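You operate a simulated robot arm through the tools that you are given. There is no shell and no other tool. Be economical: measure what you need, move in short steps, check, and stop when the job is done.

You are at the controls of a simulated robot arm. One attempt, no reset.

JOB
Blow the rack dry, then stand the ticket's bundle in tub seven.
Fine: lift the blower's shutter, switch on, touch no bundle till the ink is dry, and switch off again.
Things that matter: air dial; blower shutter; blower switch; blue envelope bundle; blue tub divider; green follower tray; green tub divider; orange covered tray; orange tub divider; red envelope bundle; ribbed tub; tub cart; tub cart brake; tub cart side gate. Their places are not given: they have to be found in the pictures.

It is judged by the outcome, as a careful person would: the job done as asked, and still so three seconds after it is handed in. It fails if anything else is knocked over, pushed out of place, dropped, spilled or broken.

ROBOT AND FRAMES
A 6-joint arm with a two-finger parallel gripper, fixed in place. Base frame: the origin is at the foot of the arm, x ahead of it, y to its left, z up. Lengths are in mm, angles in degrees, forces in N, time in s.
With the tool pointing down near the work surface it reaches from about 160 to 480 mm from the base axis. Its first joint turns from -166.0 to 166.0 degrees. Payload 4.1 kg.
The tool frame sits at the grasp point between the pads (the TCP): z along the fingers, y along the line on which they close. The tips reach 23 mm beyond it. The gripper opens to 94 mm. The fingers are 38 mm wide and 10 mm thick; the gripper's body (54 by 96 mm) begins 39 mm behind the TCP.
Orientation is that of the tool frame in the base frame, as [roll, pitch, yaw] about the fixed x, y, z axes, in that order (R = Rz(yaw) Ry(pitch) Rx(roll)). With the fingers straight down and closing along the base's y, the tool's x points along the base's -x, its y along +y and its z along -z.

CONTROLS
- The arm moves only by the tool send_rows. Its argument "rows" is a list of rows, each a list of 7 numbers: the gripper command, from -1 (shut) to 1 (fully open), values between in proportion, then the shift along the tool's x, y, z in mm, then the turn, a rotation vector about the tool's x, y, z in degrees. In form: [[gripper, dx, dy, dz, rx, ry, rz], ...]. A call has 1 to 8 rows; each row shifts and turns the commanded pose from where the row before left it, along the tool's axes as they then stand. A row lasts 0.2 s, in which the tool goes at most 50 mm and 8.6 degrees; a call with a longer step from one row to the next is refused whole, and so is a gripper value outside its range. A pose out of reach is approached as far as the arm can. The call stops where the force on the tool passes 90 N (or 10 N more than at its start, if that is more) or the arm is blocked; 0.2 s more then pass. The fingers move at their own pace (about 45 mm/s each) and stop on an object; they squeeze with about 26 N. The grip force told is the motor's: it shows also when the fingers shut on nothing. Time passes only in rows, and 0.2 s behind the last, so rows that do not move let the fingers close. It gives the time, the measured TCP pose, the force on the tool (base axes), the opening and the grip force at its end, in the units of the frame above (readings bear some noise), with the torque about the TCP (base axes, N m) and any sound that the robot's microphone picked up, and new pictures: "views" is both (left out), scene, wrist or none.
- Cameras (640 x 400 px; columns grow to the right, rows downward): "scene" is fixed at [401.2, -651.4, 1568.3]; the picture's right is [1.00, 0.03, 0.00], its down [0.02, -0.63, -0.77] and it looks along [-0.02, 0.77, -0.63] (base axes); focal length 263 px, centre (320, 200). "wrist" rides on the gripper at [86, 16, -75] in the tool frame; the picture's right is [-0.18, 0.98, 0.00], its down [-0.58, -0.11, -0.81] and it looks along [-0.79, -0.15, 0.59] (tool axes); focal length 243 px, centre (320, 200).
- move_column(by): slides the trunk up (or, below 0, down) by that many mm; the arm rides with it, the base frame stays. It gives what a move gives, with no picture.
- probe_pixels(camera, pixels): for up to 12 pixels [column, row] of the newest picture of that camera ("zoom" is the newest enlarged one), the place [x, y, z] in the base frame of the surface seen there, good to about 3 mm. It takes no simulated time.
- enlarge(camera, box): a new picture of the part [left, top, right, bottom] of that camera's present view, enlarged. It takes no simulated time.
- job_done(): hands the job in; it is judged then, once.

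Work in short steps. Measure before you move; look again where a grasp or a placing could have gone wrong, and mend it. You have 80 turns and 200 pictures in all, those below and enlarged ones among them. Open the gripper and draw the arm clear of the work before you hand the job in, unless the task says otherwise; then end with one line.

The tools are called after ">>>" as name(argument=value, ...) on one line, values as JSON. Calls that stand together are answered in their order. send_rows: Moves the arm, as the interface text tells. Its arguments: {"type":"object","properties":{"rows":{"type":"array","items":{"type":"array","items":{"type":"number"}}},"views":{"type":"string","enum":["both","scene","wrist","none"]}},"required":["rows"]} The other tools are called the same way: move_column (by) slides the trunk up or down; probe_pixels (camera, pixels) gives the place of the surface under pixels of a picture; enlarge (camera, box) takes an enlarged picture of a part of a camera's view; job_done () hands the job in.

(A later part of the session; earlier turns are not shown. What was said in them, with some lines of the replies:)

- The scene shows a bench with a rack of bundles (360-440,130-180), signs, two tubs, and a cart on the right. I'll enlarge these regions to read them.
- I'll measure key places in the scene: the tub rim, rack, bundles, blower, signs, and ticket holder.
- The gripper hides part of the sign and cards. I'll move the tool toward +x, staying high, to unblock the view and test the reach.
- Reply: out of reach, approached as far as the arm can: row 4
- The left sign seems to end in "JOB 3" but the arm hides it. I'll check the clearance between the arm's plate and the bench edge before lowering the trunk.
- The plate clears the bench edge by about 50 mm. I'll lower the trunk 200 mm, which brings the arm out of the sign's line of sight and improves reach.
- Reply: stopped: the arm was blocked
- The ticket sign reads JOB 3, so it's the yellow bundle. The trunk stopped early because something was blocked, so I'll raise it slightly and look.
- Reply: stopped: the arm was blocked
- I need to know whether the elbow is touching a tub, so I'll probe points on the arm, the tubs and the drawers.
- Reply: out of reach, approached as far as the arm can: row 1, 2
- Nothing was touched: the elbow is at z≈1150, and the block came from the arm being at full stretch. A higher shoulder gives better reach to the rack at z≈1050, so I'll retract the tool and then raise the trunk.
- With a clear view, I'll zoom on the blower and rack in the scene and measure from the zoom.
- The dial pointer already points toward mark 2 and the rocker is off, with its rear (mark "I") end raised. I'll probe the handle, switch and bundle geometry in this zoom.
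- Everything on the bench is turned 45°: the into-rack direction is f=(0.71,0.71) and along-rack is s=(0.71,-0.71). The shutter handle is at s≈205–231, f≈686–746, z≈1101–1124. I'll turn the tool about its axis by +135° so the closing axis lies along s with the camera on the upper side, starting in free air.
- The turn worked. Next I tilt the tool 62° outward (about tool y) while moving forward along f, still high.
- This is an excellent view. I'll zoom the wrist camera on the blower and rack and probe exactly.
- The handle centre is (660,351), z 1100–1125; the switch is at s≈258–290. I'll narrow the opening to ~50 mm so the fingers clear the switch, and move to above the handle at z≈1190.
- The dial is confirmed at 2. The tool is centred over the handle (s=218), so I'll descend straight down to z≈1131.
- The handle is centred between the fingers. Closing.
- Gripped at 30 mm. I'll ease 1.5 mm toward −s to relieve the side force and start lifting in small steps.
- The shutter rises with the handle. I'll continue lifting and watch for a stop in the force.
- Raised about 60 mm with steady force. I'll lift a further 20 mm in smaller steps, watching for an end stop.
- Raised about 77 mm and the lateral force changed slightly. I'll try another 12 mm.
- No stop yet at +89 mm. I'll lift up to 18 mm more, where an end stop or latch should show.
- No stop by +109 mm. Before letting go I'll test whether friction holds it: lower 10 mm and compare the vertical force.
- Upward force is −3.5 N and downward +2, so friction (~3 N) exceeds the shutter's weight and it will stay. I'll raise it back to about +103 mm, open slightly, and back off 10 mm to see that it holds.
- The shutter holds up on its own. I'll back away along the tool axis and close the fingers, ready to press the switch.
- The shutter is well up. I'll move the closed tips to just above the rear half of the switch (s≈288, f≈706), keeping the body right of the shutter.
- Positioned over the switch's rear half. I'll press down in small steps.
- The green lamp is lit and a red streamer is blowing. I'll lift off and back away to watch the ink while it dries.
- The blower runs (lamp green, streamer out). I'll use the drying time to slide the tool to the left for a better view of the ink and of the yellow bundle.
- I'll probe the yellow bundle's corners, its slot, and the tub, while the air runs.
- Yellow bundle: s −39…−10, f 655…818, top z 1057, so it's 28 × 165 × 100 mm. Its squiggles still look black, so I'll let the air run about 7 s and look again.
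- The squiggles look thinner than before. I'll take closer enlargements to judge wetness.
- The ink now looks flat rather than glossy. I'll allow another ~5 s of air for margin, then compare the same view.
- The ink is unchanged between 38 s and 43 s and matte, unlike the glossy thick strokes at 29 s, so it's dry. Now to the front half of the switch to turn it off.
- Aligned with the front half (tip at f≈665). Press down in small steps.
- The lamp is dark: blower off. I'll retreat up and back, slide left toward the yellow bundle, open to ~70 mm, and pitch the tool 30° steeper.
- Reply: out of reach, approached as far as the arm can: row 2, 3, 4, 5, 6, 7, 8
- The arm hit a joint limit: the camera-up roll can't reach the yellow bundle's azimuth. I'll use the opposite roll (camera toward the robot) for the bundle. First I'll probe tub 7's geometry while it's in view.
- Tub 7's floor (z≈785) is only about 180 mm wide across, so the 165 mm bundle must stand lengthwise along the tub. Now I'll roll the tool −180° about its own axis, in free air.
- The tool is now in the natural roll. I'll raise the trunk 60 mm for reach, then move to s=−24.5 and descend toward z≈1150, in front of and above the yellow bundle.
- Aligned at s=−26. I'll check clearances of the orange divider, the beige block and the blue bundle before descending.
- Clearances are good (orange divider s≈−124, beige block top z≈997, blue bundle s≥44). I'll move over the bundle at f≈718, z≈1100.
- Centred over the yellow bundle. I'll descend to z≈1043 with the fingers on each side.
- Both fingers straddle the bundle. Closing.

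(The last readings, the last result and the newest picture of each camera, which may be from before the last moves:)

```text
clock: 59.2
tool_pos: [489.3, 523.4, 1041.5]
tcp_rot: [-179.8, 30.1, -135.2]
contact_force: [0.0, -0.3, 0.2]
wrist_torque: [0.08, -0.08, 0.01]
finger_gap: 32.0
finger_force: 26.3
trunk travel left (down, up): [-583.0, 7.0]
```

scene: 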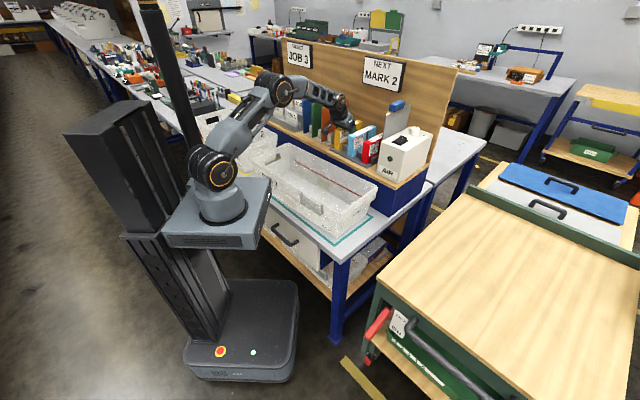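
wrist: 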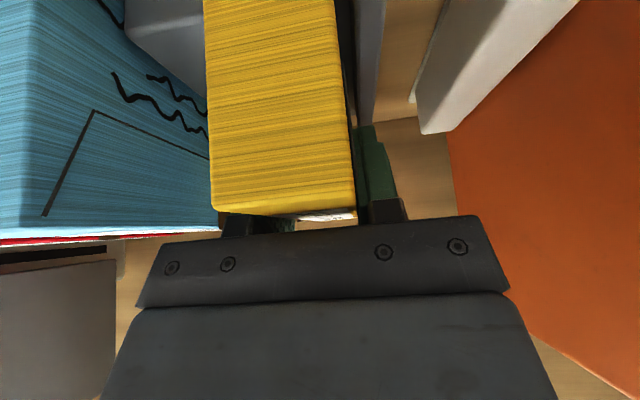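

Gripped at 32 mm. Lifting straight up slowly.

>>> send_rows(rows=[[-0.6, -2.5, 0, -4.3, 0, 0, 0], [-0.6, -5, 0, -8.7, 0, 0, 0], [-0.6, -7.5, 0, -13, 0, 0, 0], [-0.6, -10, 0, -17.3, 0, 0, 0]], views="both")

>>> enlarge(camera="scene", box=[310, 80, 410, 170])

```text
clock: 60.2
tool_pos: [491.7, 523.3, 1091.5]
tcp_rot: [-179.7, 30.0, -135.1]
contact_force: [-0.5, -0.9, -1.1]
wrist_torque: [-0.02, 0.01, -0.01]
finger_gap: 31.9
finger_force: 25.6
trunk travel left (down, up): [-583.0, 7.0]
```

scene: 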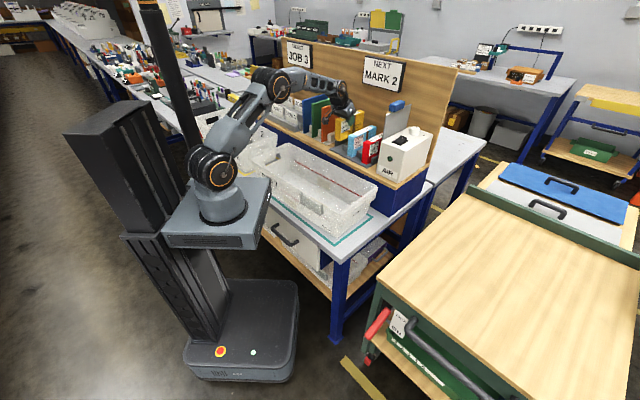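
wrist: 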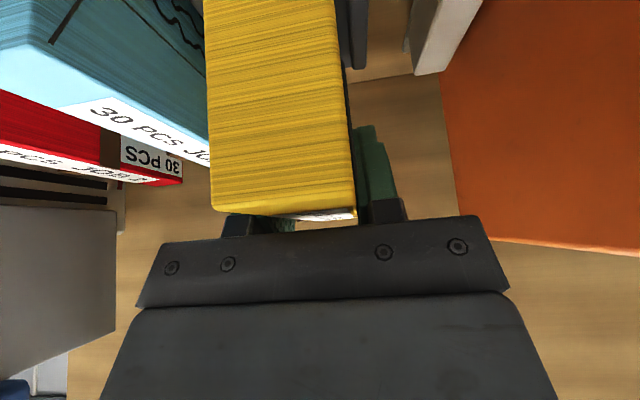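

```text
4.44 times, centred on (360, 125) of scene
```

zoom: 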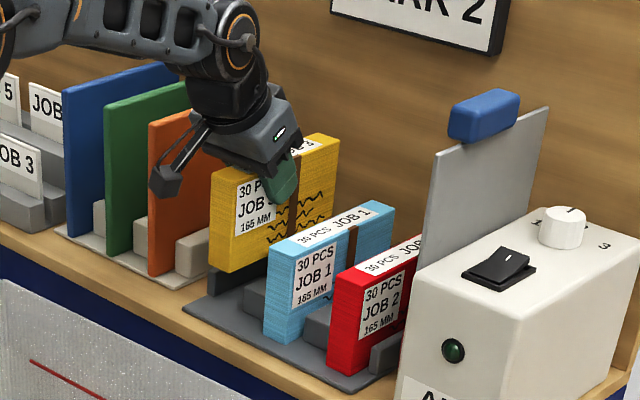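

The bundle is held level and clear. I'll lift another 40 mm and draw back toward the tub.

>>> send_rows(rows=[[-0.6, -10, 0, -17.3, 0, 0, 0], [-0.6, -10, 0, -17.3, 0, 0, 0], [-0.6, 26, 0, -15, 0, 0, 0], [-0.6, 34.6, 0, -20, 0, 0, 0], [-0.6, 34.6, 0, -20, 0, 0, 0], [-0.6, 34.6, 0, -20, 0, 0, 0], [-0.6, 34.6, 0, -20, 0, 0, 0], [-0.6, 26, 0, -15, 0, 0, 0]], views="scene")

```text
clock: 62.0
tool_pos: [334.6, 368.3, 1130.1]
tcp_rot: [-179.9, 30.2, -135.2]
contact_force: [-0.6, 0.3, -1.6]
wrist_torque: [-0.01, 0.0, 0.04]
finger_gap: 31.6
finger_force: 25.8
trunk travel left (down, up): [-583.0, 7.0]
```

scene: 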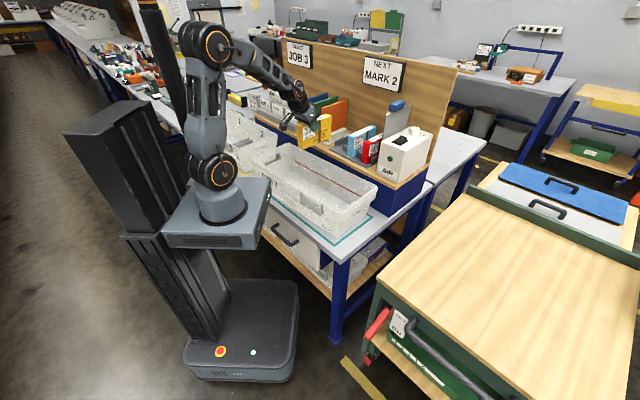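

Rotating the tool −90° about the vertical so the bundle lies lengthwise to the tub, high above it.

>>> send_rows(rows=[[-0.6, 0, 0, 0, 4.1, 0, 7.1], [-0.6, 0, 0, 0, 4.1, 0, 7.1], [-0.6, 0, 0, 0, 4.1, 0, 7.1], [-0.6, 0, 0, 0, 4.1, 0, 7.1], [-0.6, 0, 0, 0, 4.1, 0, 7.1], [-0.6, 0, 0, 0, 4.1, 0, 7.1]], views="scene")

>>> send_rows(rows=[[-0.6, 0, 0, 0, 4.1, 0, 7.1], [-0.6, 0, 0, 0, 4.1, 0, 7.1], [-0.6, 0, 0, 0, 4.1, 0, 7.1], [-0.6, 0, 0, 0, 4.1, 0, 7.1], [-0.6, 0, 0, 0, 4.1, 0, 7.1]], views="both")

>>> enlarge(camera="scene", box=[230, 80, 390, 240])

```text
clock: 63.5
tool_pos: [333.9, 368.7, 1129.4]
tcp_rot: [-179.8, 30.1, 175.5]
contact_force: [0.1, -0.2, -2.1]
wrist_torque: [-0.01, 0.04, 0.01]
finger_gap: 31.9
finger_force: 26.4
trunk travel left (down, up): [-583.0, 7.0]
```

scene: 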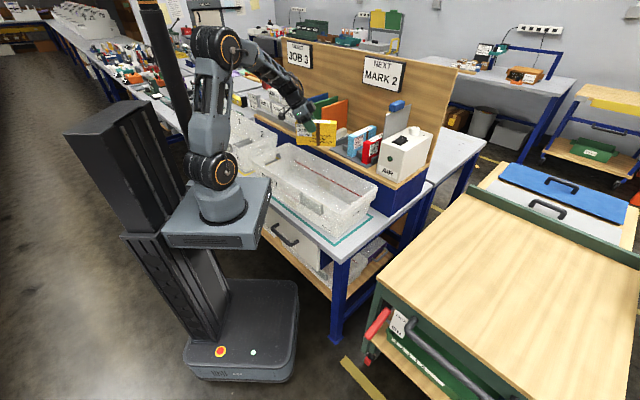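

```text
clock: 64.7
tool_pos: [335.9, 368.1, 1130.8]
tcp_rot: [-180.0, 30.2, 134.4]
contact_force: [1.1, 0.3, -1.4]
wrist_torque: [0.0, 0.02, 0.01]
finger_gap: 31.6
finger_force: 26.0
trunk travel left (down, up): [-583.0, 7.0]
```

scene: 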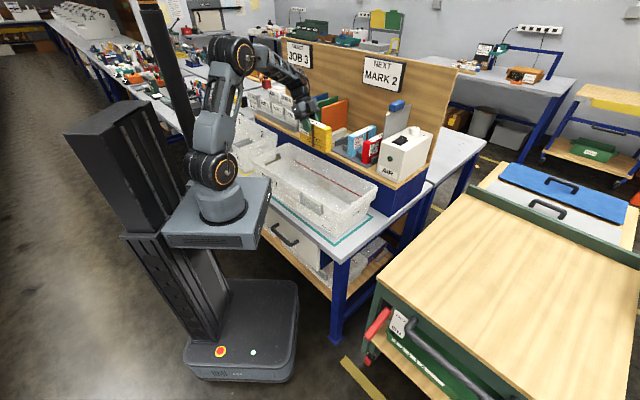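
wrist: 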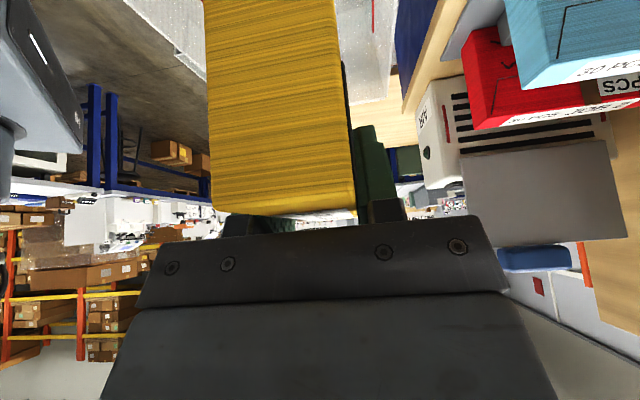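

```text
2.50 times, centred on (310, 160) of scene
```

zoom: 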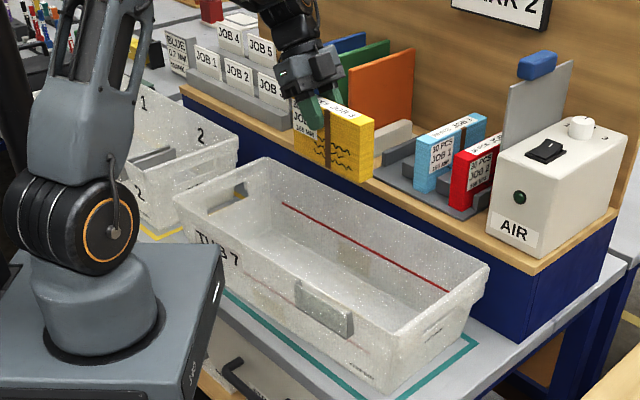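

Orientation is good: the bundle is level and parallel to the tub. I'll centre it over the tub (f≈452, s≈10) and descend to z≈980 to check.

>>> send_rows(rows=[[-0.6, -14.3, -23, 8.3, 0, 0, 0], [-0.6, -14.3, -23, 8.3, 0, 0, 0], [-0.6, 18.7, 0, 32.5, 0, 0, 0], [-0.6, 18.7, 0, 32.5, 0, 0, 0], [-0.6, 18.7, 0, 32.5, 0, 0, 0], [-0.6, 18.7, 0, 32.5, 0, 0, 0]], views="both")

>>> enlarge(camera="scene", box=[230, 100, 390, 240])

```text
clock: 66.0
tool_pos: [326.8, 311.8, 977.7]
tcp_rot: [180.0, 30.2, 134.6]
contact_force: [-0.6, 0.8, -2.3]
wrist_torque: [0.05, -0.01, 0.0]
finger_gap: 31.6
finger_force: 26.0
trunk travel left (down, up): [-583.0, 7.0]
```

scene: 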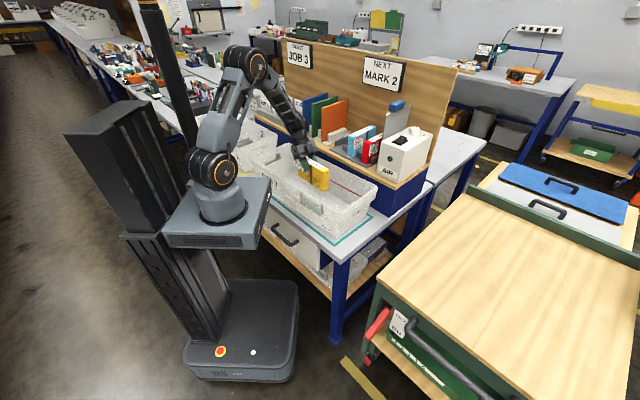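
wrist: 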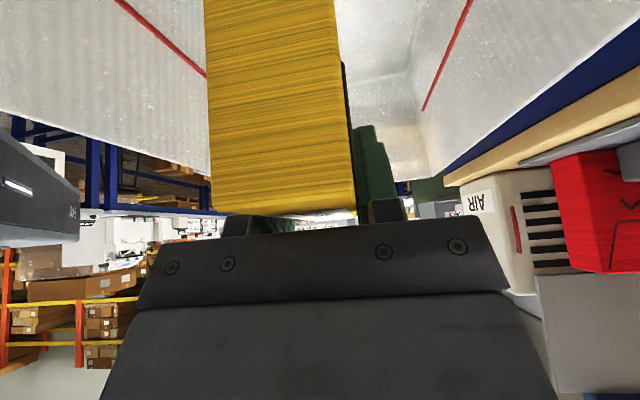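

```text
2.86 times, centred on (310, 170) of scene
```

zoom: 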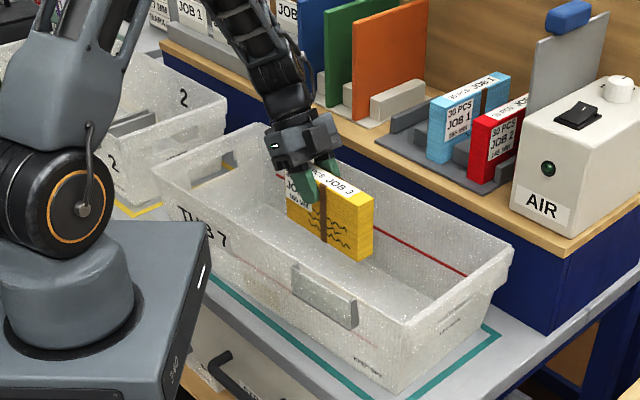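

The bundle is going in centrally. I'll lower another 90 mm.

>>> send_rows(rows=[[-0.6, 12.5, 0, 21.7, 0, 0, 0], [-0.6, 12.5, 0, 21.7, 0, 0, 0], [-0.6, 12.5, 0, 21.7, 0, 0, 0], [-0.6, 7.5, 0, 13, 0, 0, 0]], views="both")

>>> enlarge(camera="scene", box=[250, 120, 390, 240])

```text
clock: 67.0
tool_pos: [327.0, 311.0, 888.7]
tcp_rot: [-180.0, 30.1, 134.7]
contact_force: [-0.1, -0.4, -1.6]
wrist_torque: [0.02, -0.01, 0.01]
finger_gap: 32.0
finger_force: 25.7
trunk travel left (down, up): [-583.0, 7.0]
```

scene: 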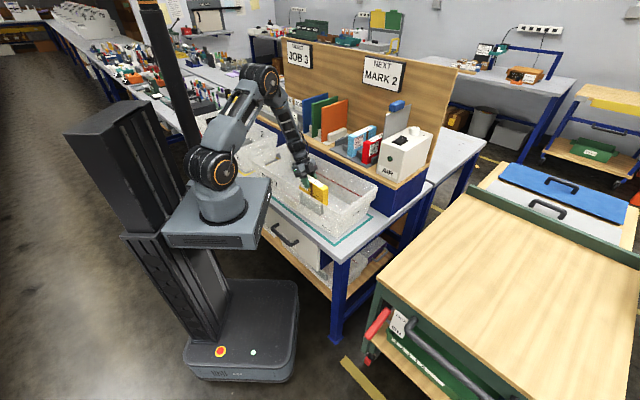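
wrist: 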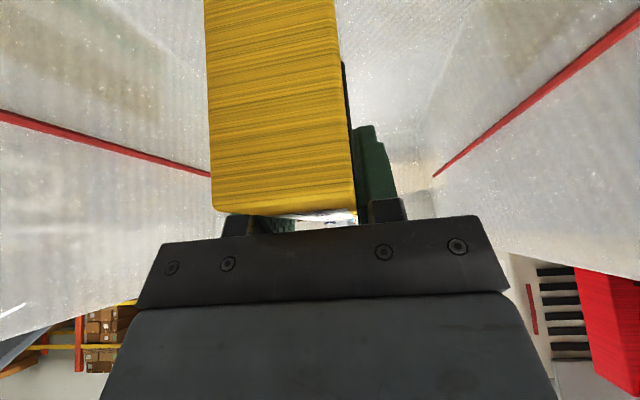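

```text
3.33 times, centred on (320, 180) of scene
```

zoom: 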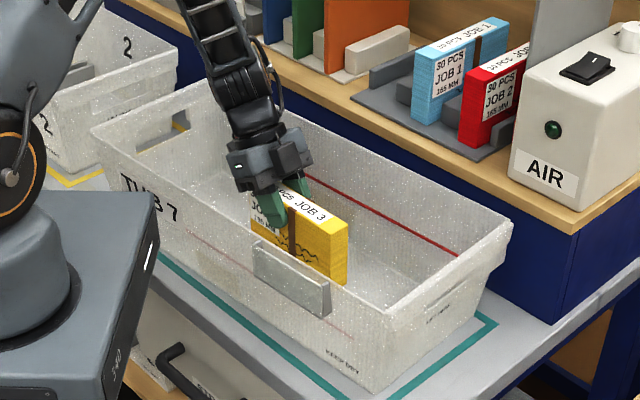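

Around 20 mm should remain to the floor. I'll lower in 4 mm steps, watching the vertical force.

>>> send_rows(rows=[[-0.6, 2, 0, 3.5, 0, 0, 0], [-0.6, 2, 0, 3.5, 0, 0, 0], [-0.6, 2, 0, 3.5, 0, 0, 0]], views="none")

>>> send_rows(rows=[[-0.6, 1, 0, 1.7, 0, 0, 0], [-0.6, 1, 0, 1.7, 0, 0, 0]], views="none")

>>> enlarge(camera="scene", box=[280, 160, 350, 220])

```text
clock: 67.8
tool_pos: [328.0, 310.5, 877.0]
tcp_rot: [-180.0, 30.2, 134.5]
contact_force: [-0.2, 0.4, -1.8]
wrist_torque: [0.03, 0.01, -0.01]
finger_gap: 31.8
finger_force: 25.9
trunk travel left (down, up): [-583.0, 7.0]
```

```text
clock: 68.5
tool_pos: [325.3, 310.0, 873.1]
tcp_rot: [-180.0, 30.2, 134.5]
contact_force: [-1.2, 0.0, -2.3]
wrist_torque: [0.03, 0.02, 0.01]
finger_gap: 31.7
finger_force: 25.9
trunk travel left (down, up): [-583.0, 7.0]
```

```text
6.67 times, centred on (315, 190) of scene
```

zoom: 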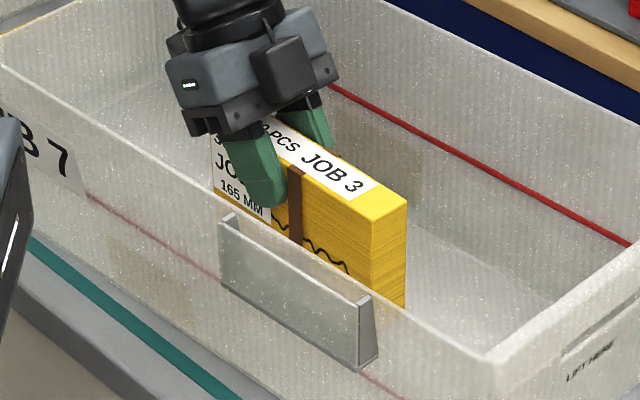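

No contact yet at z=873. I'll continue in 2 mm steps.

>>> send_rows(rows=[[-0.6, 1, 0, 1.7, 0, 0, 0], [-0.6, 1, 0, 1.7, 0, 0, 0]], views="none")

>>> send_rows(rows=[[-0.6, 1, 0, 1.7, 0, 0, 0]], views="none")

>>> send_rows(rows=[[-0.6, 1, 0, 1.7, 0, 0, 0]], views="none")

```text
clock: 69.0
tool_pos: [325.8, 311.2, 869.3]
tcp_rot: [180.0, 30.1, 134.6]
contact_force: [0.2, 0.5, -2.4]
wrist_torque: [0.0, 0.06, -0.01]
finger_gap: 31.8
finger_force: 26.2
trunk travel left (down, up): [-583.0, 7.0]
```

```text
clock: 69.5
tool_pos: [326.5, 311.1, 869.9]
tcp_rot: [179.9, 30.2, 134.4]
contact_force: [-0.9, -3.3, 12.9]
wrist_torque: [0.26, 0.69, 0.14]
finger_gap: 31.6
finger_force: 26.5
trunk travel left (down, up): [-583.0, 7.0]
```

```text
clock: 69.8
tool_pos: [326.7, 310.6, 867.4]
tcp_rot: [179.9, 30.1, 134.5]
contact_force: [0.6, -2.7, 20.9]
wrist_torque: [-0.18, 0.17, 0.12]
finger_gap: 31.6
finger_force: 25.7
trunk travel left (down, up): [-583.0, 7.0]
```

The floor is felt (21 N up). I'll ease up 1 mm, open to ~60 mm, and look.

>>> send_rows(rows=[[-0.6, -0.6, 0, -1.1, 0, 0, 0], [-0.1, 0, 0, 0, 0, 0, 0], [0.3, 0, 0, 0, 0, 0, 0], [0.3, 0, 0, 0, 0, 0, 0]], views="wrist")

>>> enlarge(camera="scene", box=[280, 160, 350, 220])

```text
clock: 70.8
tool_pos: [326.1, 311.2, 868.0]
tcp_rot: [180.0, 30.1, 134.6]
contact_force: [1.2, 0.0, -0.1]
wrist_torque: [-0.01, 0.0, -0.02]
finger_gap: 61.3
finger_force: 0.0
trunk travel left (down, up): [-583.0, 7.0]
```

wrist: 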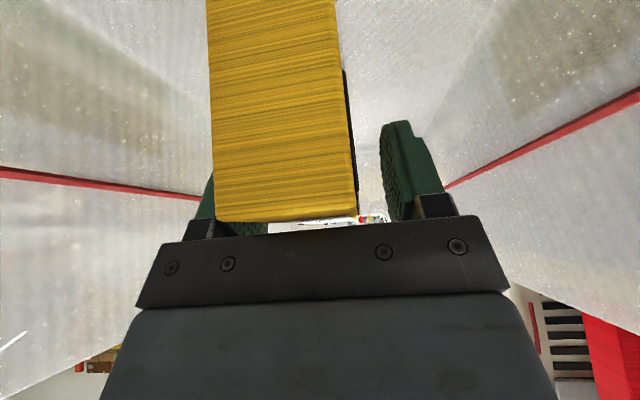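

```text
6.67 times, centred on (315, 190) of scene
```

zoom: 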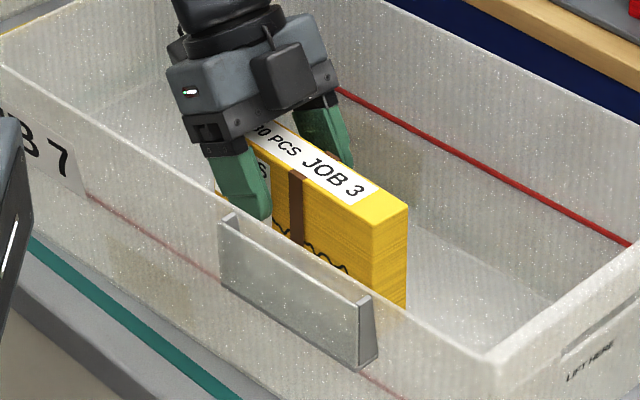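

The bundle stands freely. I'll rise straight up out of the tub.

>>> send_rows(rows=[[0.3, -5, 0, -8.7, 0, 0, 0], [0.3, -10, 0, -17.3, 0, 0, 0], [0.3, -15, 0, -26, 0, 0, 0], [0.3, -20, 0, -34.6, 0, 0, 0], [0.3, -20, 0, -34.6, 0, 0, 0], [0.3, -20, 0, -34.6, 0, 0, 0], [0.3, -20, 0, -34.6, 0, 0, 0], [0.3, -15, 0, -26, 0, 0, 0]], views="both")

>>> enlarge(camera="scene", box=[250, 110, 440, 240])

```text
clock: 72.7
tool_pos: [321.1, 311.8, 1119.9]
tcp_rot: [-180.0, 30.3, 134.7]
contact_force: [-1.1, 0.9, -0.5]
wrist_torque: [-0.01, -0.03, 0.03]
finger_gap: 61.2
finger_force: 0.1
trunk travel left (down, up): [-583.0, 7.0]
```

scene: 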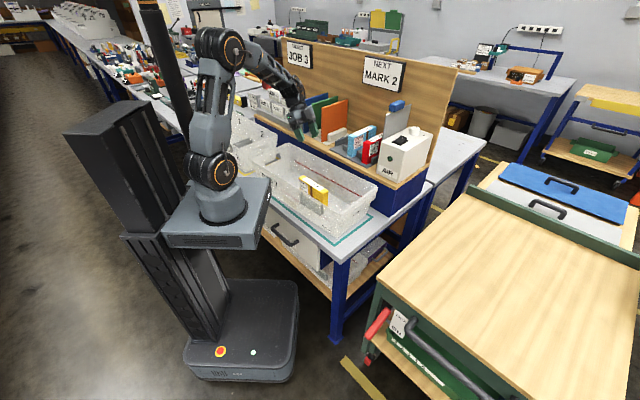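
wrist: 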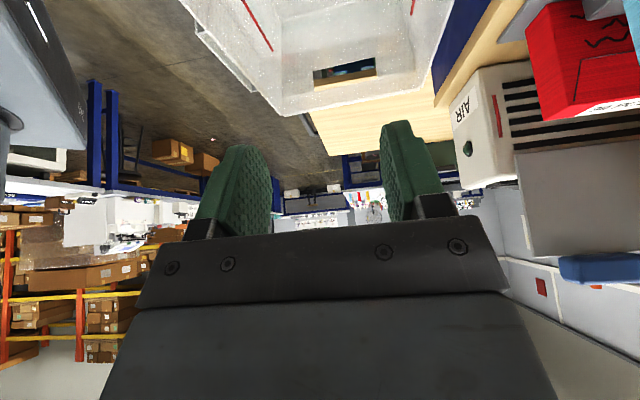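

```text
3.08 times, centred on (345, 175) of scene
```

zoom: 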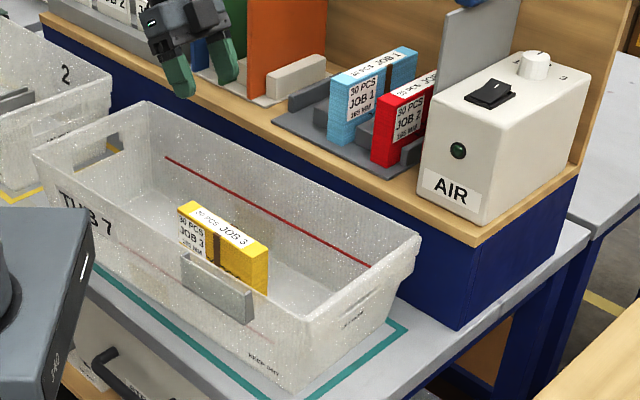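

The bundle stands upright in tub 7, the blower lamp is off, and the other bundles are in place. I'll open fully and draw the arm higher and clear.

>>> send_rows(rows=[[1, -20, 0, -34.6, 0, 0, 0], [1, -20, -10, -34.6, 0, 0, 0], [1, -20, -20, -34.6, 0, 0, 0], [1, -10, -30, -17, 0, 0, 0], [1, 0, -30, 0, 0, 0, 0], [1, 0, 0, 0, 0, 0, 0]], views="scene")

>>> enlarge(camera="scene", box=[250, 90, 440, 240])

```text
clock: 74.0
tool_pos: [259.4, 249.6, 1257.4]
tcp_rot: [180.0, 30.1, 134.6]
contact_force: [0.6, 0.2, -0.6]
wrist_torque: [0.01, 0.0, 0.02]
finger_gap: 93.7
finger_force: 0.1
trunk travel left (down, up): [-583.0, 7.0]
```

scene: 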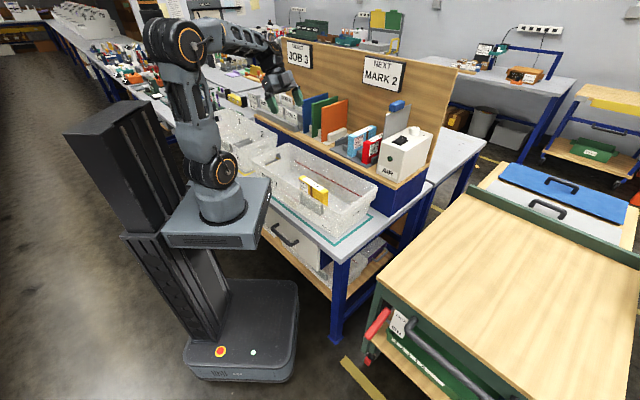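

```text
2.67 times, centred on (345, 165) of scene
```

zoom: 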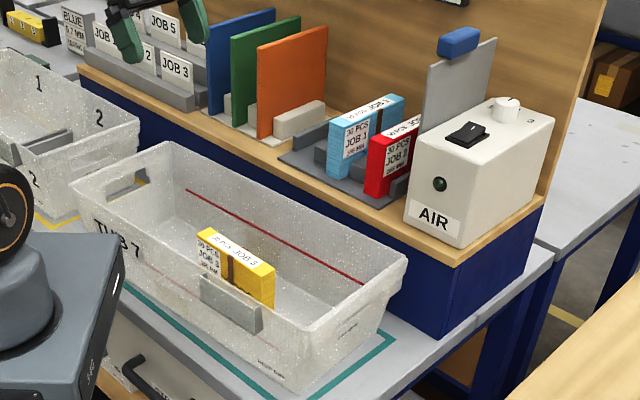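

The yellow JOB 3 bundle stands in tub 7, the shutter is up, the blower is off, nothing else has moved and the arm is clear. Handing in.

>>> job_done()

```text
The job is handed in.
```

The rack was blown dry with the shutter up, the blower is off again, and the ticket's JOB 3 (yellow) bundle stands upright in tub seven.
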